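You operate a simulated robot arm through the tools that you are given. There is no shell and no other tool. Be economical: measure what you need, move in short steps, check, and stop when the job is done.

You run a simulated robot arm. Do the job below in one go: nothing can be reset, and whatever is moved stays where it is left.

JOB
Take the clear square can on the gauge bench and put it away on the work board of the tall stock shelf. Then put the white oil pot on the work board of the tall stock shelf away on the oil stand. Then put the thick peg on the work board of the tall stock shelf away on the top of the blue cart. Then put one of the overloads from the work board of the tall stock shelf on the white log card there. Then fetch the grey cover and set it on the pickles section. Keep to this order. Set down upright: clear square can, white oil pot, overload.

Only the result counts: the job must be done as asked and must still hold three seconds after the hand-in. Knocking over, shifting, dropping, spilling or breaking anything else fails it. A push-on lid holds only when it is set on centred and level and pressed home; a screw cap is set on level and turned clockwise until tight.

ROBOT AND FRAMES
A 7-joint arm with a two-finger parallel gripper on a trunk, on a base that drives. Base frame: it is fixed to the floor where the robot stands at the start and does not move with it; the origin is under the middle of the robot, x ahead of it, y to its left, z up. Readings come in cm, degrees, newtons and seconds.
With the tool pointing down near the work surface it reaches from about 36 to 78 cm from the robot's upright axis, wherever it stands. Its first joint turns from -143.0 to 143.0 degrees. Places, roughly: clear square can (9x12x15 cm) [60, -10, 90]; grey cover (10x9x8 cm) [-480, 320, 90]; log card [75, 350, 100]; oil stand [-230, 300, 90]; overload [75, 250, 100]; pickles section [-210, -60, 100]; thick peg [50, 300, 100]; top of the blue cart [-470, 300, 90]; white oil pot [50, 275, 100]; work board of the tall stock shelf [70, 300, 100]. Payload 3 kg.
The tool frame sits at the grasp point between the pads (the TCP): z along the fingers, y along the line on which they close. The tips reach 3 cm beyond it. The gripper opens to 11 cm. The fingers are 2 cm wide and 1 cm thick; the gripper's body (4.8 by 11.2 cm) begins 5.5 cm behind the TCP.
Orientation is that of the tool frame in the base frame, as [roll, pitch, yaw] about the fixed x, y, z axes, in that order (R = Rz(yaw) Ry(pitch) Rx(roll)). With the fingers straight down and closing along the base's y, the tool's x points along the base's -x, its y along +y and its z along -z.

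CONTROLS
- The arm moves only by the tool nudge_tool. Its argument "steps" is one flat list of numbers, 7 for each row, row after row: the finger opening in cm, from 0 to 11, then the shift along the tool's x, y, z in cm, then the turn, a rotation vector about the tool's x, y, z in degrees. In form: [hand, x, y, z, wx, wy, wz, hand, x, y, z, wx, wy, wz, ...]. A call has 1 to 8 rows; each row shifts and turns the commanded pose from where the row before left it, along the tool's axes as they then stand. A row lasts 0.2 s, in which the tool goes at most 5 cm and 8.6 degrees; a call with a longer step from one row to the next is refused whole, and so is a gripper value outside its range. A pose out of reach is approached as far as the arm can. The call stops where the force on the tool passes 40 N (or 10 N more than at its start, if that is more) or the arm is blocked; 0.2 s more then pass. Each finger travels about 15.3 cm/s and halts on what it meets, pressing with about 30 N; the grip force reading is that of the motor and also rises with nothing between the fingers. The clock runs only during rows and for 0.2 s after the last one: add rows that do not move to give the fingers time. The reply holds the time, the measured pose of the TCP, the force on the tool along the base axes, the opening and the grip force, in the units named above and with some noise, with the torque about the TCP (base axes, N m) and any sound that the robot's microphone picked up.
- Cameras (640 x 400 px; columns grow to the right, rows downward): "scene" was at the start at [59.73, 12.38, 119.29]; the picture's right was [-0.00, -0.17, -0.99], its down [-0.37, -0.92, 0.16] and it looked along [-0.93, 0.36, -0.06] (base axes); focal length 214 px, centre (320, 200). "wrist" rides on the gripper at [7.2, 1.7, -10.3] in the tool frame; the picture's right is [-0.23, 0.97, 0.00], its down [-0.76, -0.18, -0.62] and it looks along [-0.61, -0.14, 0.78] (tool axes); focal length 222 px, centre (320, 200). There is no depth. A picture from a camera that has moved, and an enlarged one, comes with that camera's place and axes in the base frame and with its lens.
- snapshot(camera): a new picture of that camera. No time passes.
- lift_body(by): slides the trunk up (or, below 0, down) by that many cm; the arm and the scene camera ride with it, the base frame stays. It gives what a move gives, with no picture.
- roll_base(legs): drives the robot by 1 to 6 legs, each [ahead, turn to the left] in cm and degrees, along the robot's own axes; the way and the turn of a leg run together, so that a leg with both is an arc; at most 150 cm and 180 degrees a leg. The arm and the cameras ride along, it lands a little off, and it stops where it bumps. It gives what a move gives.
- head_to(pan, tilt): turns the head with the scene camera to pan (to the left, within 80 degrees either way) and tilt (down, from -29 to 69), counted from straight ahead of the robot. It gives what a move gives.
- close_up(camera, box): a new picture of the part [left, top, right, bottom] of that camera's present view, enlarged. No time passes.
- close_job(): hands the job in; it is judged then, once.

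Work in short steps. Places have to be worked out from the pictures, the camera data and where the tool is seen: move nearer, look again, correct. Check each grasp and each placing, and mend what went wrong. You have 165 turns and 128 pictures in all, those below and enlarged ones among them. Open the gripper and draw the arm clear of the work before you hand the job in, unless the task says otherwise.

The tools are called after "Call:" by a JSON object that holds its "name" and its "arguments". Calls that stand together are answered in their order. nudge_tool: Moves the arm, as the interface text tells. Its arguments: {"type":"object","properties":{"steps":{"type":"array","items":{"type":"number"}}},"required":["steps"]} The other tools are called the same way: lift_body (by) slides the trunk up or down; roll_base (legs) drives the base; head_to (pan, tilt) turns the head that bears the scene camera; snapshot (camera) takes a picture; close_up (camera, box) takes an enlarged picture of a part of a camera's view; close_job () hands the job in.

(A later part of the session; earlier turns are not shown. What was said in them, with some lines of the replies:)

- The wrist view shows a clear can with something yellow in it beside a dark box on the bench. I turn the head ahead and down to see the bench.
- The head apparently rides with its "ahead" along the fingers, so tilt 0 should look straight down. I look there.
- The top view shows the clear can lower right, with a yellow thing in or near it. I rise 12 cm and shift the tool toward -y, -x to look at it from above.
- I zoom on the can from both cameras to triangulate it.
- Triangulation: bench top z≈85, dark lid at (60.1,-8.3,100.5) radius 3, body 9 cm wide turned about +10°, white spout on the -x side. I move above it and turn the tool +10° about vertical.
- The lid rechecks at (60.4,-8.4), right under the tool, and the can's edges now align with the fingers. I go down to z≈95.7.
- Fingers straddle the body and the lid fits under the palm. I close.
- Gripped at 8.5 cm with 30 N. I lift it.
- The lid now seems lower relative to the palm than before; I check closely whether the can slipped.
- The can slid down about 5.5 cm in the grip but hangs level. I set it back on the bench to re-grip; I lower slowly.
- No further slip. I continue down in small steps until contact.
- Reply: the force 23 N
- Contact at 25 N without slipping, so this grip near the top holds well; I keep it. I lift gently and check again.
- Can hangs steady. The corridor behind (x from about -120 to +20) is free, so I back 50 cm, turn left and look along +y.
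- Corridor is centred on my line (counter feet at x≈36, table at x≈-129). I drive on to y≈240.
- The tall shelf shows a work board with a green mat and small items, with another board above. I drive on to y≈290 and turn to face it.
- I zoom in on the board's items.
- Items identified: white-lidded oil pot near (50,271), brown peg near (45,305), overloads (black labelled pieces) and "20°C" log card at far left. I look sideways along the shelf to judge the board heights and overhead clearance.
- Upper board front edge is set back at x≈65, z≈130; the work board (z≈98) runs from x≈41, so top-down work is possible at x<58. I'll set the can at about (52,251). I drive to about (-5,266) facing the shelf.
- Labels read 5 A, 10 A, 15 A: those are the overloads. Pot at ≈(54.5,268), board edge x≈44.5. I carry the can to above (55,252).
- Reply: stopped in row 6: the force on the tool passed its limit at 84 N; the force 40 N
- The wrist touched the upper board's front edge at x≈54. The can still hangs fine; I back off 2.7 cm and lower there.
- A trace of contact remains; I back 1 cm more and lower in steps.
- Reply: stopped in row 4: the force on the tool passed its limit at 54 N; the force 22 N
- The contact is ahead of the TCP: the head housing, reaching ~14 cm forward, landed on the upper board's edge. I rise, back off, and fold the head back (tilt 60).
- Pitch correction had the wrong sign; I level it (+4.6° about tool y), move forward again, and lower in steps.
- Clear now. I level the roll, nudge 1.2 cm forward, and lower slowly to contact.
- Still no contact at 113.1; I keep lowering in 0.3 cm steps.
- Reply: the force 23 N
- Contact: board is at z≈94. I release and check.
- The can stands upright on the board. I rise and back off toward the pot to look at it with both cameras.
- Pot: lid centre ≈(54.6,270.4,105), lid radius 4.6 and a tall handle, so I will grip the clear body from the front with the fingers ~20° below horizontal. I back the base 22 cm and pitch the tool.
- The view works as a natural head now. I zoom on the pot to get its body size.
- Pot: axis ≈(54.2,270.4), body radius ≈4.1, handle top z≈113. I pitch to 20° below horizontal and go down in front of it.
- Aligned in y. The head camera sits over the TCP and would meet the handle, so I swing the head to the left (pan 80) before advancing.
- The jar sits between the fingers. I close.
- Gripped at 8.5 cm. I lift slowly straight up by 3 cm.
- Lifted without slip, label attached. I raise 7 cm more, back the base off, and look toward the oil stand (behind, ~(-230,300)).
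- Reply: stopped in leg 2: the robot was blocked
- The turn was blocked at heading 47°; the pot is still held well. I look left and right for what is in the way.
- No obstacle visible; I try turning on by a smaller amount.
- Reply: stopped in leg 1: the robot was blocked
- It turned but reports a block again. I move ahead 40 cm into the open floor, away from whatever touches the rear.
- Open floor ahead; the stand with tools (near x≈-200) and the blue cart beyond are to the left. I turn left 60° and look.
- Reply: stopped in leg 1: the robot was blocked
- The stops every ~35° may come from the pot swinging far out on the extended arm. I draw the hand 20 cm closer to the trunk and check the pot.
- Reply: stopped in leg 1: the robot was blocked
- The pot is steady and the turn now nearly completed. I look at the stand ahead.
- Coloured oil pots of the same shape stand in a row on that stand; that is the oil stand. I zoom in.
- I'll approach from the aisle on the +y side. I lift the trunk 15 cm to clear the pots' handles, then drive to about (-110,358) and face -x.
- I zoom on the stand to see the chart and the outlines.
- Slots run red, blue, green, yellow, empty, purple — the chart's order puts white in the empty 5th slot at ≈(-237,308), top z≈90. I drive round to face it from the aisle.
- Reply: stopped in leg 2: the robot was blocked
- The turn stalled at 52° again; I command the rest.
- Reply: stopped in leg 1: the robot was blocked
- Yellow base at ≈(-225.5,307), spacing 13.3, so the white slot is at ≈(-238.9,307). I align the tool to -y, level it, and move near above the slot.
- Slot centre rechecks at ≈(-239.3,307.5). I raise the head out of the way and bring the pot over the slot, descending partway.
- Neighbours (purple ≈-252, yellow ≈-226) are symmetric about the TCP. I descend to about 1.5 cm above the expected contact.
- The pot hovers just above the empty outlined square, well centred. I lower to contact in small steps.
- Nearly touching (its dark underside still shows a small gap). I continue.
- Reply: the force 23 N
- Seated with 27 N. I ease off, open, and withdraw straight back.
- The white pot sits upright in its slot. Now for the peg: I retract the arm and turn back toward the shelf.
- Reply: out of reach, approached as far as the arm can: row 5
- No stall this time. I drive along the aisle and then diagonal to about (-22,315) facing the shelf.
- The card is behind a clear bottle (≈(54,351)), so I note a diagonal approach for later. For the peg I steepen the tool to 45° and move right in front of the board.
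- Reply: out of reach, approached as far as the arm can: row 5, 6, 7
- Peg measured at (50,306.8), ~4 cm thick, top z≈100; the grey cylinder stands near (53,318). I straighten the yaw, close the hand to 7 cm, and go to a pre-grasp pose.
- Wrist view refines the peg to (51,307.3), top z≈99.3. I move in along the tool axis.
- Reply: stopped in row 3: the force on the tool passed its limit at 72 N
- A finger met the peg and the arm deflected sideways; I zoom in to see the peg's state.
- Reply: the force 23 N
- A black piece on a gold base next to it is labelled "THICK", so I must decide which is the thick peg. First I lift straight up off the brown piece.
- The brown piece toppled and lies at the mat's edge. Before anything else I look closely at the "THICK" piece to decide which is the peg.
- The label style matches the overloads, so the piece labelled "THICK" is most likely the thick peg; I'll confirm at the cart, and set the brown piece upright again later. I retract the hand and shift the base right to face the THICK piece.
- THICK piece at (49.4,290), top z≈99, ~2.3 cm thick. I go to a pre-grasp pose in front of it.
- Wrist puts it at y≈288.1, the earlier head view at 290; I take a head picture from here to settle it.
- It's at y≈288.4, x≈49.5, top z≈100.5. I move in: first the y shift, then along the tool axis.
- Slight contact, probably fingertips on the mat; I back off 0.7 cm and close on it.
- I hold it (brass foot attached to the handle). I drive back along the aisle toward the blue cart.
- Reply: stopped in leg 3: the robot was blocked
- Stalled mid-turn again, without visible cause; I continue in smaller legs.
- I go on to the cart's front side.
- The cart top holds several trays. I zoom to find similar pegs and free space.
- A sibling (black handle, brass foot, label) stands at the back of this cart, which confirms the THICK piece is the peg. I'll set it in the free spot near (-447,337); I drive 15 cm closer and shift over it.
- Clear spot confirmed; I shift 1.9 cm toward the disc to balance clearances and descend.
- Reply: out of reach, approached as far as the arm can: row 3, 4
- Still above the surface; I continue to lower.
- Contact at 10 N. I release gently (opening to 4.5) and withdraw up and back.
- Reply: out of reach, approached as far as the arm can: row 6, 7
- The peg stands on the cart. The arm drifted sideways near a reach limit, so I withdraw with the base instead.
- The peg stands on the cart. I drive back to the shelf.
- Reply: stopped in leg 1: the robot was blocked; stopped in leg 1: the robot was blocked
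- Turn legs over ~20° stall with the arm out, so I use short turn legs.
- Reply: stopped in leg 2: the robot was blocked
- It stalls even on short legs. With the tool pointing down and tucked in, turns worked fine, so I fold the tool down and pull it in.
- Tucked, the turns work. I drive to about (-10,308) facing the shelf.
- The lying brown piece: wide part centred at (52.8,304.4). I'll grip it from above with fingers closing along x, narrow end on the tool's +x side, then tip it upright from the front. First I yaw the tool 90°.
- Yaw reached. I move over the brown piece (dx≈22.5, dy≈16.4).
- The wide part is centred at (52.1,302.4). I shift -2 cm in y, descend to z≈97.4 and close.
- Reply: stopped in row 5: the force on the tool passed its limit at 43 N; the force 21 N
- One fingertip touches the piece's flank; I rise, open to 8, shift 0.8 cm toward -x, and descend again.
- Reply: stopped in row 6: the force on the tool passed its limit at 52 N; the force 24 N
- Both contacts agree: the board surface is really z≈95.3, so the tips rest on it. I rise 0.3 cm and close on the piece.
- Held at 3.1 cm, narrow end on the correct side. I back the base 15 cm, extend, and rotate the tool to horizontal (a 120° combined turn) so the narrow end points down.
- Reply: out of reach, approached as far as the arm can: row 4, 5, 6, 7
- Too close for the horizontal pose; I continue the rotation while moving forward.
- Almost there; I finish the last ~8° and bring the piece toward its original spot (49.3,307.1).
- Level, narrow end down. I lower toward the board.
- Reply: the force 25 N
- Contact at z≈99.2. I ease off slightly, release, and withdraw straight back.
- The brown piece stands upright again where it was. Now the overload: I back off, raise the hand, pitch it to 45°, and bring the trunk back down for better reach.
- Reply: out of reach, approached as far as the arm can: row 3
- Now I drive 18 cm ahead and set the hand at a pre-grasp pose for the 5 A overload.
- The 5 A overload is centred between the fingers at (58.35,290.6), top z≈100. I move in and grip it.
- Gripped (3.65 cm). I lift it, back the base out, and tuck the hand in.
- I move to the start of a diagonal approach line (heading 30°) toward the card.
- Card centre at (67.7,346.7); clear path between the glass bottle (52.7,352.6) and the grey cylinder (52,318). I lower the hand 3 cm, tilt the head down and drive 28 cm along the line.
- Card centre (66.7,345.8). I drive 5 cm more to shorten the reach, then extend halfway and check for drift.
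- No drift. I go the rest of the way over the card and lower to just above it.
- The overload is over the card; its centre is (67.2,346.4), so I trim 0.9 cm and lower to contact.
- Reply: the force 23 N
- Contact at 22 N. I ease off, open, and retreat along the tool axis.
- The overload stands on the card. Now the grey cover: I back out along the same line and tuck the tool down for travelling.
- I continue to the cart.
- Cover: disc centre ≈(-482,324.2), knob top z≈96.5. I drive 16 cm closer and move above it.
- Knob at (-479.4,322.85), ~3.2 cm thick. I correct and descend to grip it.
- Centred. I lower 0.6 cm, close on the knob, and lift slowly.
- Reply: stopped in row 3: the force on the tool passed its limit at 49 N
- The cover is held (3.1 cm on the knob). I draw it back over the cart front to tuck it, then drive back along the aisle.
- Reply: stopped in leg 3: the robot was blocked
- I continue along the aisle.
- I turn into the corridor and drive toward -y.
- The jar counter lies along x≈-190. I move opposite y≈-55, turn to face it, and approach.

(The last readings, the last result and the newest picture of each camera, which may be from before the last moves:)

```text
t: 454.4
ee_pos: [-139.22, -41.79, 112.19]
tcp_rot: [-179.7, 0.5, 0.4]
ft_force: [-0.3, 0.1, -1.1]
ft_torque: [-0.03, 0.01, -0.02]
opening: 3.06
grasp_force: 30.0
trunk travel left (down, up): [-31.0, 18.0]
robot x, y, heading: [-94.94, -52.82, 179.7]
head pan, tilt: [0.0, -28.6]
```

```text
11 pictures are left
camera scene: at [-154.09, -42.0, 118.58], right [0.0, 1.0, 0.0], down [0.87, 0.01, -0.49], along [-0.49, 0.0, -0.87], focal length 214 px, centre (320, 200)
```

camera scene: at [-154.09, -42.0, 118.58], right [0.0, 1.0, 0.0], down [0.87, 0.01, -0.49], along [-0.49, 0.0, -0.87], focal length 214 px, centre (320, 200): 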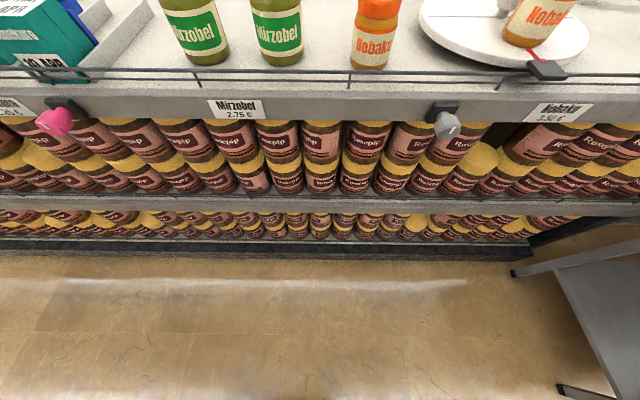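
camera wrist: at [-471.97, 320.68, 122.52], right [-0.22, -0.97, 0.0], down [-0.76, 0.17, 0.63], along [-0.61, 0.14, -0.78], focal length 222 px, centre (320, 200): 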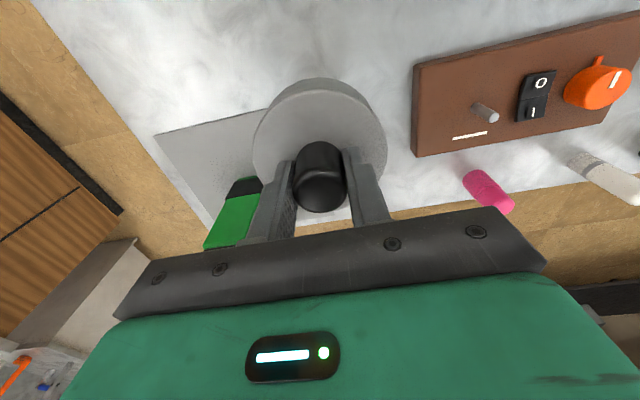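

I need a higher view of the counter top: I raise the trunk 16 cm and drive 14 cm closer.

Call:
{"name": "lift_body", "arguments": {"by": 16}}

Call:
{"name": "roll_base", "arguments": {"legs": [[14, 0]]}}

Call:
{"name": "snapshot", "arguments": {"camera": "scene"}}

```text
t: 456.2
ee_pos: [-139.17, -41.75, 128.17]
tcp_rot: [-179.8, 0.5, 0.3]
ft_force: [0.2, 0.5, -1.8]
ft_torque: [0.0, -0.04, -0.02]
opening: 3.07
grasp_force: 29.9
trunk travel left (down, up): [-47.0, 2.0]
robot x, y, heading: [-94.86, -52.45, 179.6]
head pan, tilt: [0.0, -28.6]
```

```text
t: 457.6
ee_pos: [-153.71, -41.74, 128.01]
tcp_rot: [-179.8, 0.4, 0.3]
ft_force: [0.8, -0.1, -2.1]
ft_torque: [0.01, 0.01, -0.02]
opening: 3.09
grasp_force: 30.0
trunk travel left (down, up): [-47.0, 2.0]
robot x, y, heading: [-109.45, -52.84, 179.8]
head pan, tilt: [0.0, -28.6]
```

```text
10 pictures are left
camera scene: at [-168.59, -41.88, 134.57], right [0.0, 1.0, 0.0], down [0.87, 0.01, -0.49], along [-0.49, 0.0, -0.87], focal length 214 px, centre (320, 200)
```

scene: 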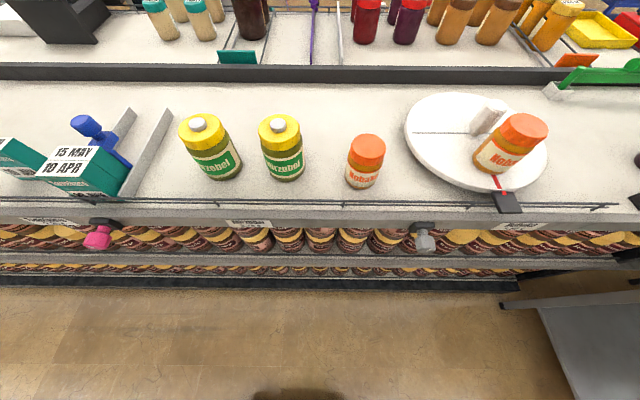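

I zoom on the labels to identify the pickles section.

Call:
{"name": "close_up", "arguments": {"camera": "scene", "box": [20, 60, 420, 260]}}

```text
1.60 times, centred on (220, 160) of scene
camera zoom: at [-168.59, -41.88, 134.57], right [0.0, 1.0, 0.0], down [0.87, 0.01, -0.49], along [-0.49, 0.0, -0.87], focal length 343 px, centre (480, 264)
```

zoom: 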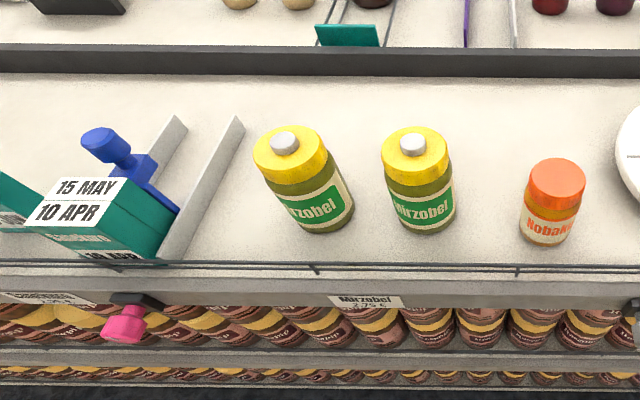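

The green-jar (Mirzobel pickles) section centre is at ≈(-210,-60); free surface lies behind the two jars (x≈-196). I drive 30 cm closer and bring the cover above (-211.5,-58).

Call:
{"name": "roll_base", "arguments": {"legs": [[30, 0]]}}

Call:
{"name": "nudge_tool", "arguments": {"steps": [2, -3.95, 2.3, 0, 0, 0, 0, 2, -3.95, 2.3, 0, 0, 0, 0, 2, -3.95, 2.3, 0, 0, 0, 0, 2, -3.95, 2.3, 0, 0, 0, 0, 2, -3.95, 2.3, 0, 0, 0, 0, 2, -3.95, 2.3, 0, 0, 0, 0, 2, -3.95, 2.3, 0, 0, 0, 0, 2, 0, 0, 0, 0, 0, 0]}}

Call:
{"name": "snapshot", "arguments": {"camera": "wrist"}}

```text
t: 459.6
ee_pos: [-183.22, -41.56, 128.11]
tcp_rot: [-179.9, 0.5, 0.2]
ft_force: [0.2, 0.1, -0.8]
ft_torque: [0.0, 0.0, 0.0]
opening: 3.07
grasp_force: 30.2
trunk travel left (down, up): [-47.0, 2.0]
robot x, y, heading: [-139.68, -52.16, 179.5]
head pan, tilt: [0.0, -28.6]
```

```text
t: 461.4
ee_pos: [-210.65, -58.16, 128.35]
tcp_rot: [-179.7, 0.3, 0.3]
ft_force: [-0.2, 0.1, -2.0]
ft_torque: [-0.01, -0.01, -0.03]
opening: 3.08
grasp_force: 29.8
trunk travel left (down, up): [-47.0, 2.0]
robot x, y, heading: [-139.29, -52.02, 179.6]
head pan, tilt: [0.0, -28.6]
```

```text
8 pictures are left
camera wrist: at [-203.34, -59.94, 138.78], right [-0.22, -0.98, 0.0], down [-0.76, 0.17, 0.63], along [-0.61, 0.14, -0.78], focal length 222 px, centre (320, 200)
```

wrist: 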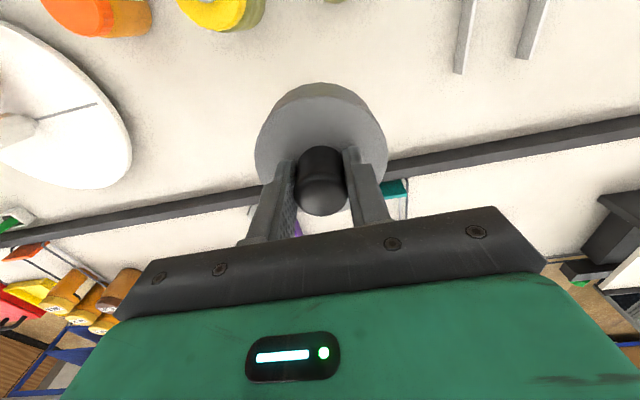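

The spot is free. I descend to ~1.5 cm above the expected surface.

Call:
{"name": "nudge_tool", "arguments": {"steps": [2, 0, 0, 4, 0, 0, 0, 2, 0, 0, 4, 0, 0, 0, 2, 0, 0, 4, 0, 0, 0, 2, 0, 0, 4, 0, 0, 0, 2, 0, 0, 3, 0, 0, 0, 2, 0, 0, 1.5, 0, 0, 0, 2, 0, 0, 0, 0, 0, 0]}}

Call:
{"name": "snapshot", "arguments": {"camera": "wrist"}}

```text
t: 463.0
ee_pos: [-211.11, -57.78, 107.93]
tcp_rot: [-179.8, 0.5, 0.4]
ft_force: [-0.7, -0.2, -1.3]
ft_torque: [0.02, -0.03, 0.01]
opening: 3.08
grasp_force: 30.1
trunk travel left (down, up): [-47.0, 2.0]
robot x, y, heading: [-139.24, -52.85, 179.6]
head pan, tilt: [0.0, -28.6]
```

```text
7 pictures are left
camera wrist: at [-203.8, -59.55, 118.48], right [-0.22, -0.98, 0.0], down [-0.76, 0.17, 0.63], along [-0.61, 0.14, -0.78], focal length 222 px, centre (320, 200)
```

wrist: 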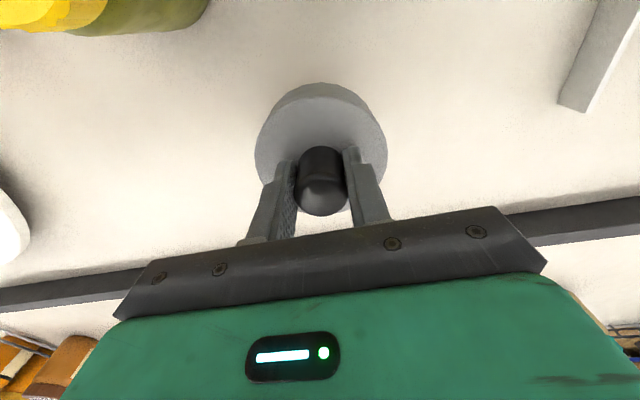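

No contact yet; I continue in small steps.

Call:
{"name": "nudge_tool", "arguments": {"steps": [2, 0, 0, 0.6, 0, 0, 0, 2, 0, 0, 0.5, 0, 0, 0, 2, 0, 0, 0.4, 0, 0, 0, 2, 0, 0, 0.4, 0, 0, 0, 2, 0, 0, 0.4, 0, 0, 0, 2, 0, 0, 0.3, 0, 0, 0, 2, 0, 0, 0.3, 0, 0, 0, 2, 0, 0, 0, 0, 0, 0]}}

Call:
{"name": "nudge_tool", "arguments": {"steps": [2, 0, 0, 0.3, 0, 0, 0, 2, 0, 0, 0.3, 0, 0, 0, 2, 0, 0, 0.3, 0, 0, 0, 2, 0, 0, 0.3, 0, 0, 0, 2, 0, 0, 0.3, 0, 0, 0, 2, 0, 0, 0, 0, 0, 0]}}

```text
t: 464.8
ee_pos: [-211.08, -57.74, 104.89]
tcp_rot: [-179.8, 0.5, 0.3]
ft_force: [0.1, -0.6, -1.5]
ft_torque: [0.0, 0.0, 0.04]
opening: 3.07
grasp_force: 29.5
trunk travel left (down, up): [-47.0, 2.0]
robot x, y, heading: [-139.45, -52.15, 179.6]
head pan, tilt: [0.0, -28.6]
```

```text
t: 466.2
ee_pos: [-211.12, -57.73, 103.53]
tcp_rot: [-179.8, 0.4, 0.3]
ft_force: [0.5, 0.0, -1.7]
ft_torque: [0.0, 0.01, 0.01]
opening: 3.06
grasp_force: 30.1
trunk travel left (down, up): [-47.0, 2.0]
robot x, y, heading: [-139.2, -52.18, 179.5]
head pan, tilt: [0.0, -28.6]
```

Call:
{"name": "nudge_tool", "arguments": {"steps": [2, 0, 0, 0.3, 0, 0, 0, 2, 0, 0, 0.3, 0, 0, 0, 2, 0, 0, 0.3, 0, 0, 0, 2, 0, 0, 0.3, 0, 0, 0, 2, 0, 0, 0.3, 0, 0, 0, 2, 0, 0, 0.3, 0, 0, 0, 2, 0, 0, 0, 0, 0, 0]}}

Call:
{"name": "snapshot", "arguments": {"camera": "wrist"}}

```text
t: 467.5
ee_pos: [-211.22, -57.65, 102.58]
tcp_rot: [-179.8, 1.0, 0.2]
ft_force: [0.6, 0.3, 18.3]
ft_torque: [-0.19, -0.63, 0.06]
opening: 3.1
grasp_force: 29.8
trunk travel left (down, up): [-47.0, 2.0]
robot x, y, heading: [-139.17, -52.31, 179.9]
head pan, tilt: [0.0, -28.6]
stopped in row 6: the force on the tool passed its limit at 45 N (the readings are from after the stop); the commanded pose is now the measured one
```

```text
6 pictures are left
camera wrist: at [-203.83, -59.47, 113.0], right [-0.22, -0.98, 0.0], down [-0.75, 0.17, 0.64], along [-0.62, 0.14, -0.77], focal length 222 px, centre (320, 200)
```

wrist: 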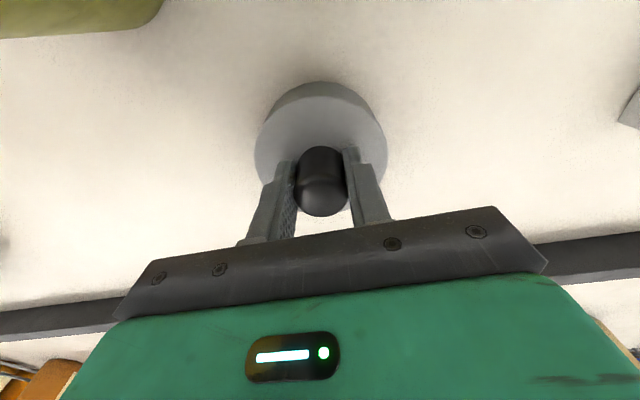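

Contact with the surface. I ease off, open to 6 and rise straight up.

Call:
{"name": "nudge_tool", "arguments": {"steps": [2, 0, 0, -0.1, 0, 0, 0, 4, 0, 0, 0, 0, 0, 0, 6, 0, 0, 0, 0, 0, 0, 6, 0, 0, 0, 0, 0, 0, 6, 0, 0, -1.5, 0, 0, 0, 6, 0, 0, -3, 0, 0, 0, 6, 0, 0, -4, 0, 0, 0, 6, 0, 0, -4, 0, 0, 0]}}

Call:
{"name": "nudge_tool", "arguments": {"steps": [6, 0, 0, -4, 0, 0, 0, 6, 0, 0, -4, 0, 0, 0, 6, 4, 0, -2, 0, 0, 0, 6, 4, 0, 0, 0, 0, 0, 6, 4, 0, 0, 0, 0, 0, 6, 4, 0, 0, 0, 0, 0, 6, 4, 0, 0, 0, 0, 0, 6, 0, 0, 0, 0, 0, 0]}}

Call:
{"name": "snapshot", "arguments": {"camera": "scene"}}

```text
t: 469.3
ee_pos: [-211.41, -57.9, 115.12]
tcp_rot: [-179.8, 0.8, 0.3]
ft_force: [0.5, 0.8, -0.5]
ft_torque: [-0.01, 0.01, 0.0]
opening: 6.0
grasp_force: 0.1
trunk travel left (down, up): [-47.0, 2.0]
robot x, y, heading: [-139.46, -52.27, 179.5]
head pan, tilt: [0.0, -28.6]
```

```text
t: 471.1
ee_pos: [-190.72, -57.79, 124.78]
tcp_rot: [-179.8, 0.7, 0.3]
ft_force: [-0.4, 0.3, 1.0]
ft_torque: [-0.02, -0.02, 0.02]
opening: 6.02
grasp_force: 0.2
trunk travel left (down, up): [-47.0, 2.0]
robot x, y, heading: [-139.81, -52.38, 179.5]
head pan, tilt: [0.0, -28.6]
```

```text
5 pictures are left
camera scene: at [-205.61, -57.95, 131.37], right [-0.01, 1.0, 0.0], down [0.87, 0.01, -0.49], along [-0.49, 0.0, -0.87], focal length 214 px, centre (320, 200)
```

scene: 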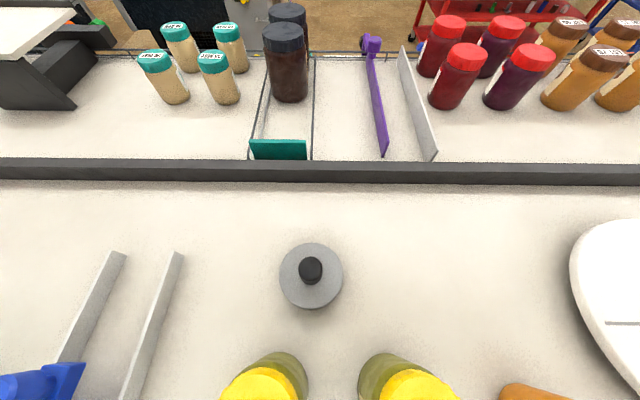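

The cover sits level in the pickles section behind the green jars. I open the hand and back the base clear.

Call:
{"name": "nudge_tool", "arguments": {"steps": [11, 0, 0, 0, 0, 0, 0, 11, 0, 0, 0, 0, 0, 0, 11, 0, 0, 0, 0, 0, 0]}}

Call:
{"name": "roll_base", "arguments": {"legs": [[-35, 0]]}}

Call:
{"name": "snapshot", "arguments": {"camera": "scene"}}

```text
t: 471.9
ee_pos: [-190.63, -57.67, 124.88]
tcp_rot: [-179.8, 0.8, 0.3]
ft_force: [0.3, -0.2, -0.6]
ft_torque: [0.01, 0.07, 0.01]
opening: 11.0
grasp_force: 0.0
trunk travel left (down, up): [-47.0, 2.0]
robot x, y, heading: [-139.2, -52.37, 179.6]
head pan, tilt: [0.0, -28.6]
```

```text
t: 474.1
ee_pos: [-155.99, -57.95, 124.8]
tcp_rot: [-179.9, 0.8, 0.2]
ft_force: [0.5, 1.1, -0.4]
ft_torque: [-0.02, -0.03, -0.01]
opening: 11.02
grasp_force: 0.0
trunk travel left (down, up): [-47.0, 2.0]
robot x, y, heading: [-104.26, -52.98, 179.5]
head pan, tilt: [0.0, -28.6]
```

```text
4 pictures are left
camera scene: at [-170.91, -58.14, 131.35], right [0.0, 1.0, 0.0], down [0.87, 0.01, -0.49], along [-0.49, 0.0, -0.87], focal length 214 px, centre (320, 200)
```

scene: 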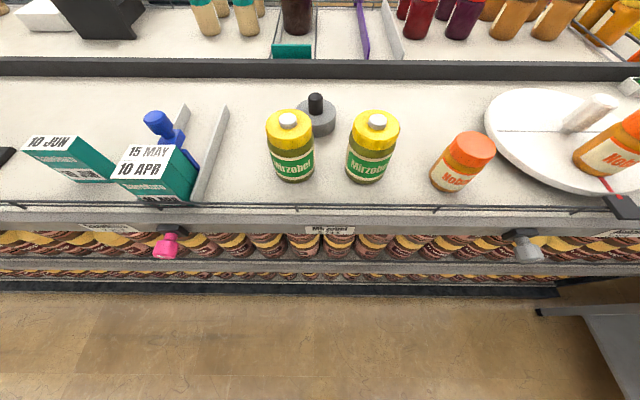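

Everything is in place, the hand is open and the arm clear. I hand in.

Call:
{"name": "close_job", "arguments": {}}

```text
The job is handed in.
```

I completed all five moves in order and handed the job in, but on the way I knocked over a brown stepped piece on the work board. I set it back upright at my best estimate of its original spot; whether that counts as shifted is for the judging.

- **Clear square can:** it stands upright on the work board.
- **White oil pot:** it stands upright in the empty white slot on the oil stand.
- **Thick peg:** I took this to be the black-handled piece labelled "THICK". A matching black-handled, brass-footed piece was already on the blue cart, so I set it on the cart top.
- **Overload:** the 5 A overload stands upright on the white "20°C" log card.
- **Grey cover:** it sits flat behind the green Mirzobel jars. No label said "pickles", so I chose that section by its given position and the jars.
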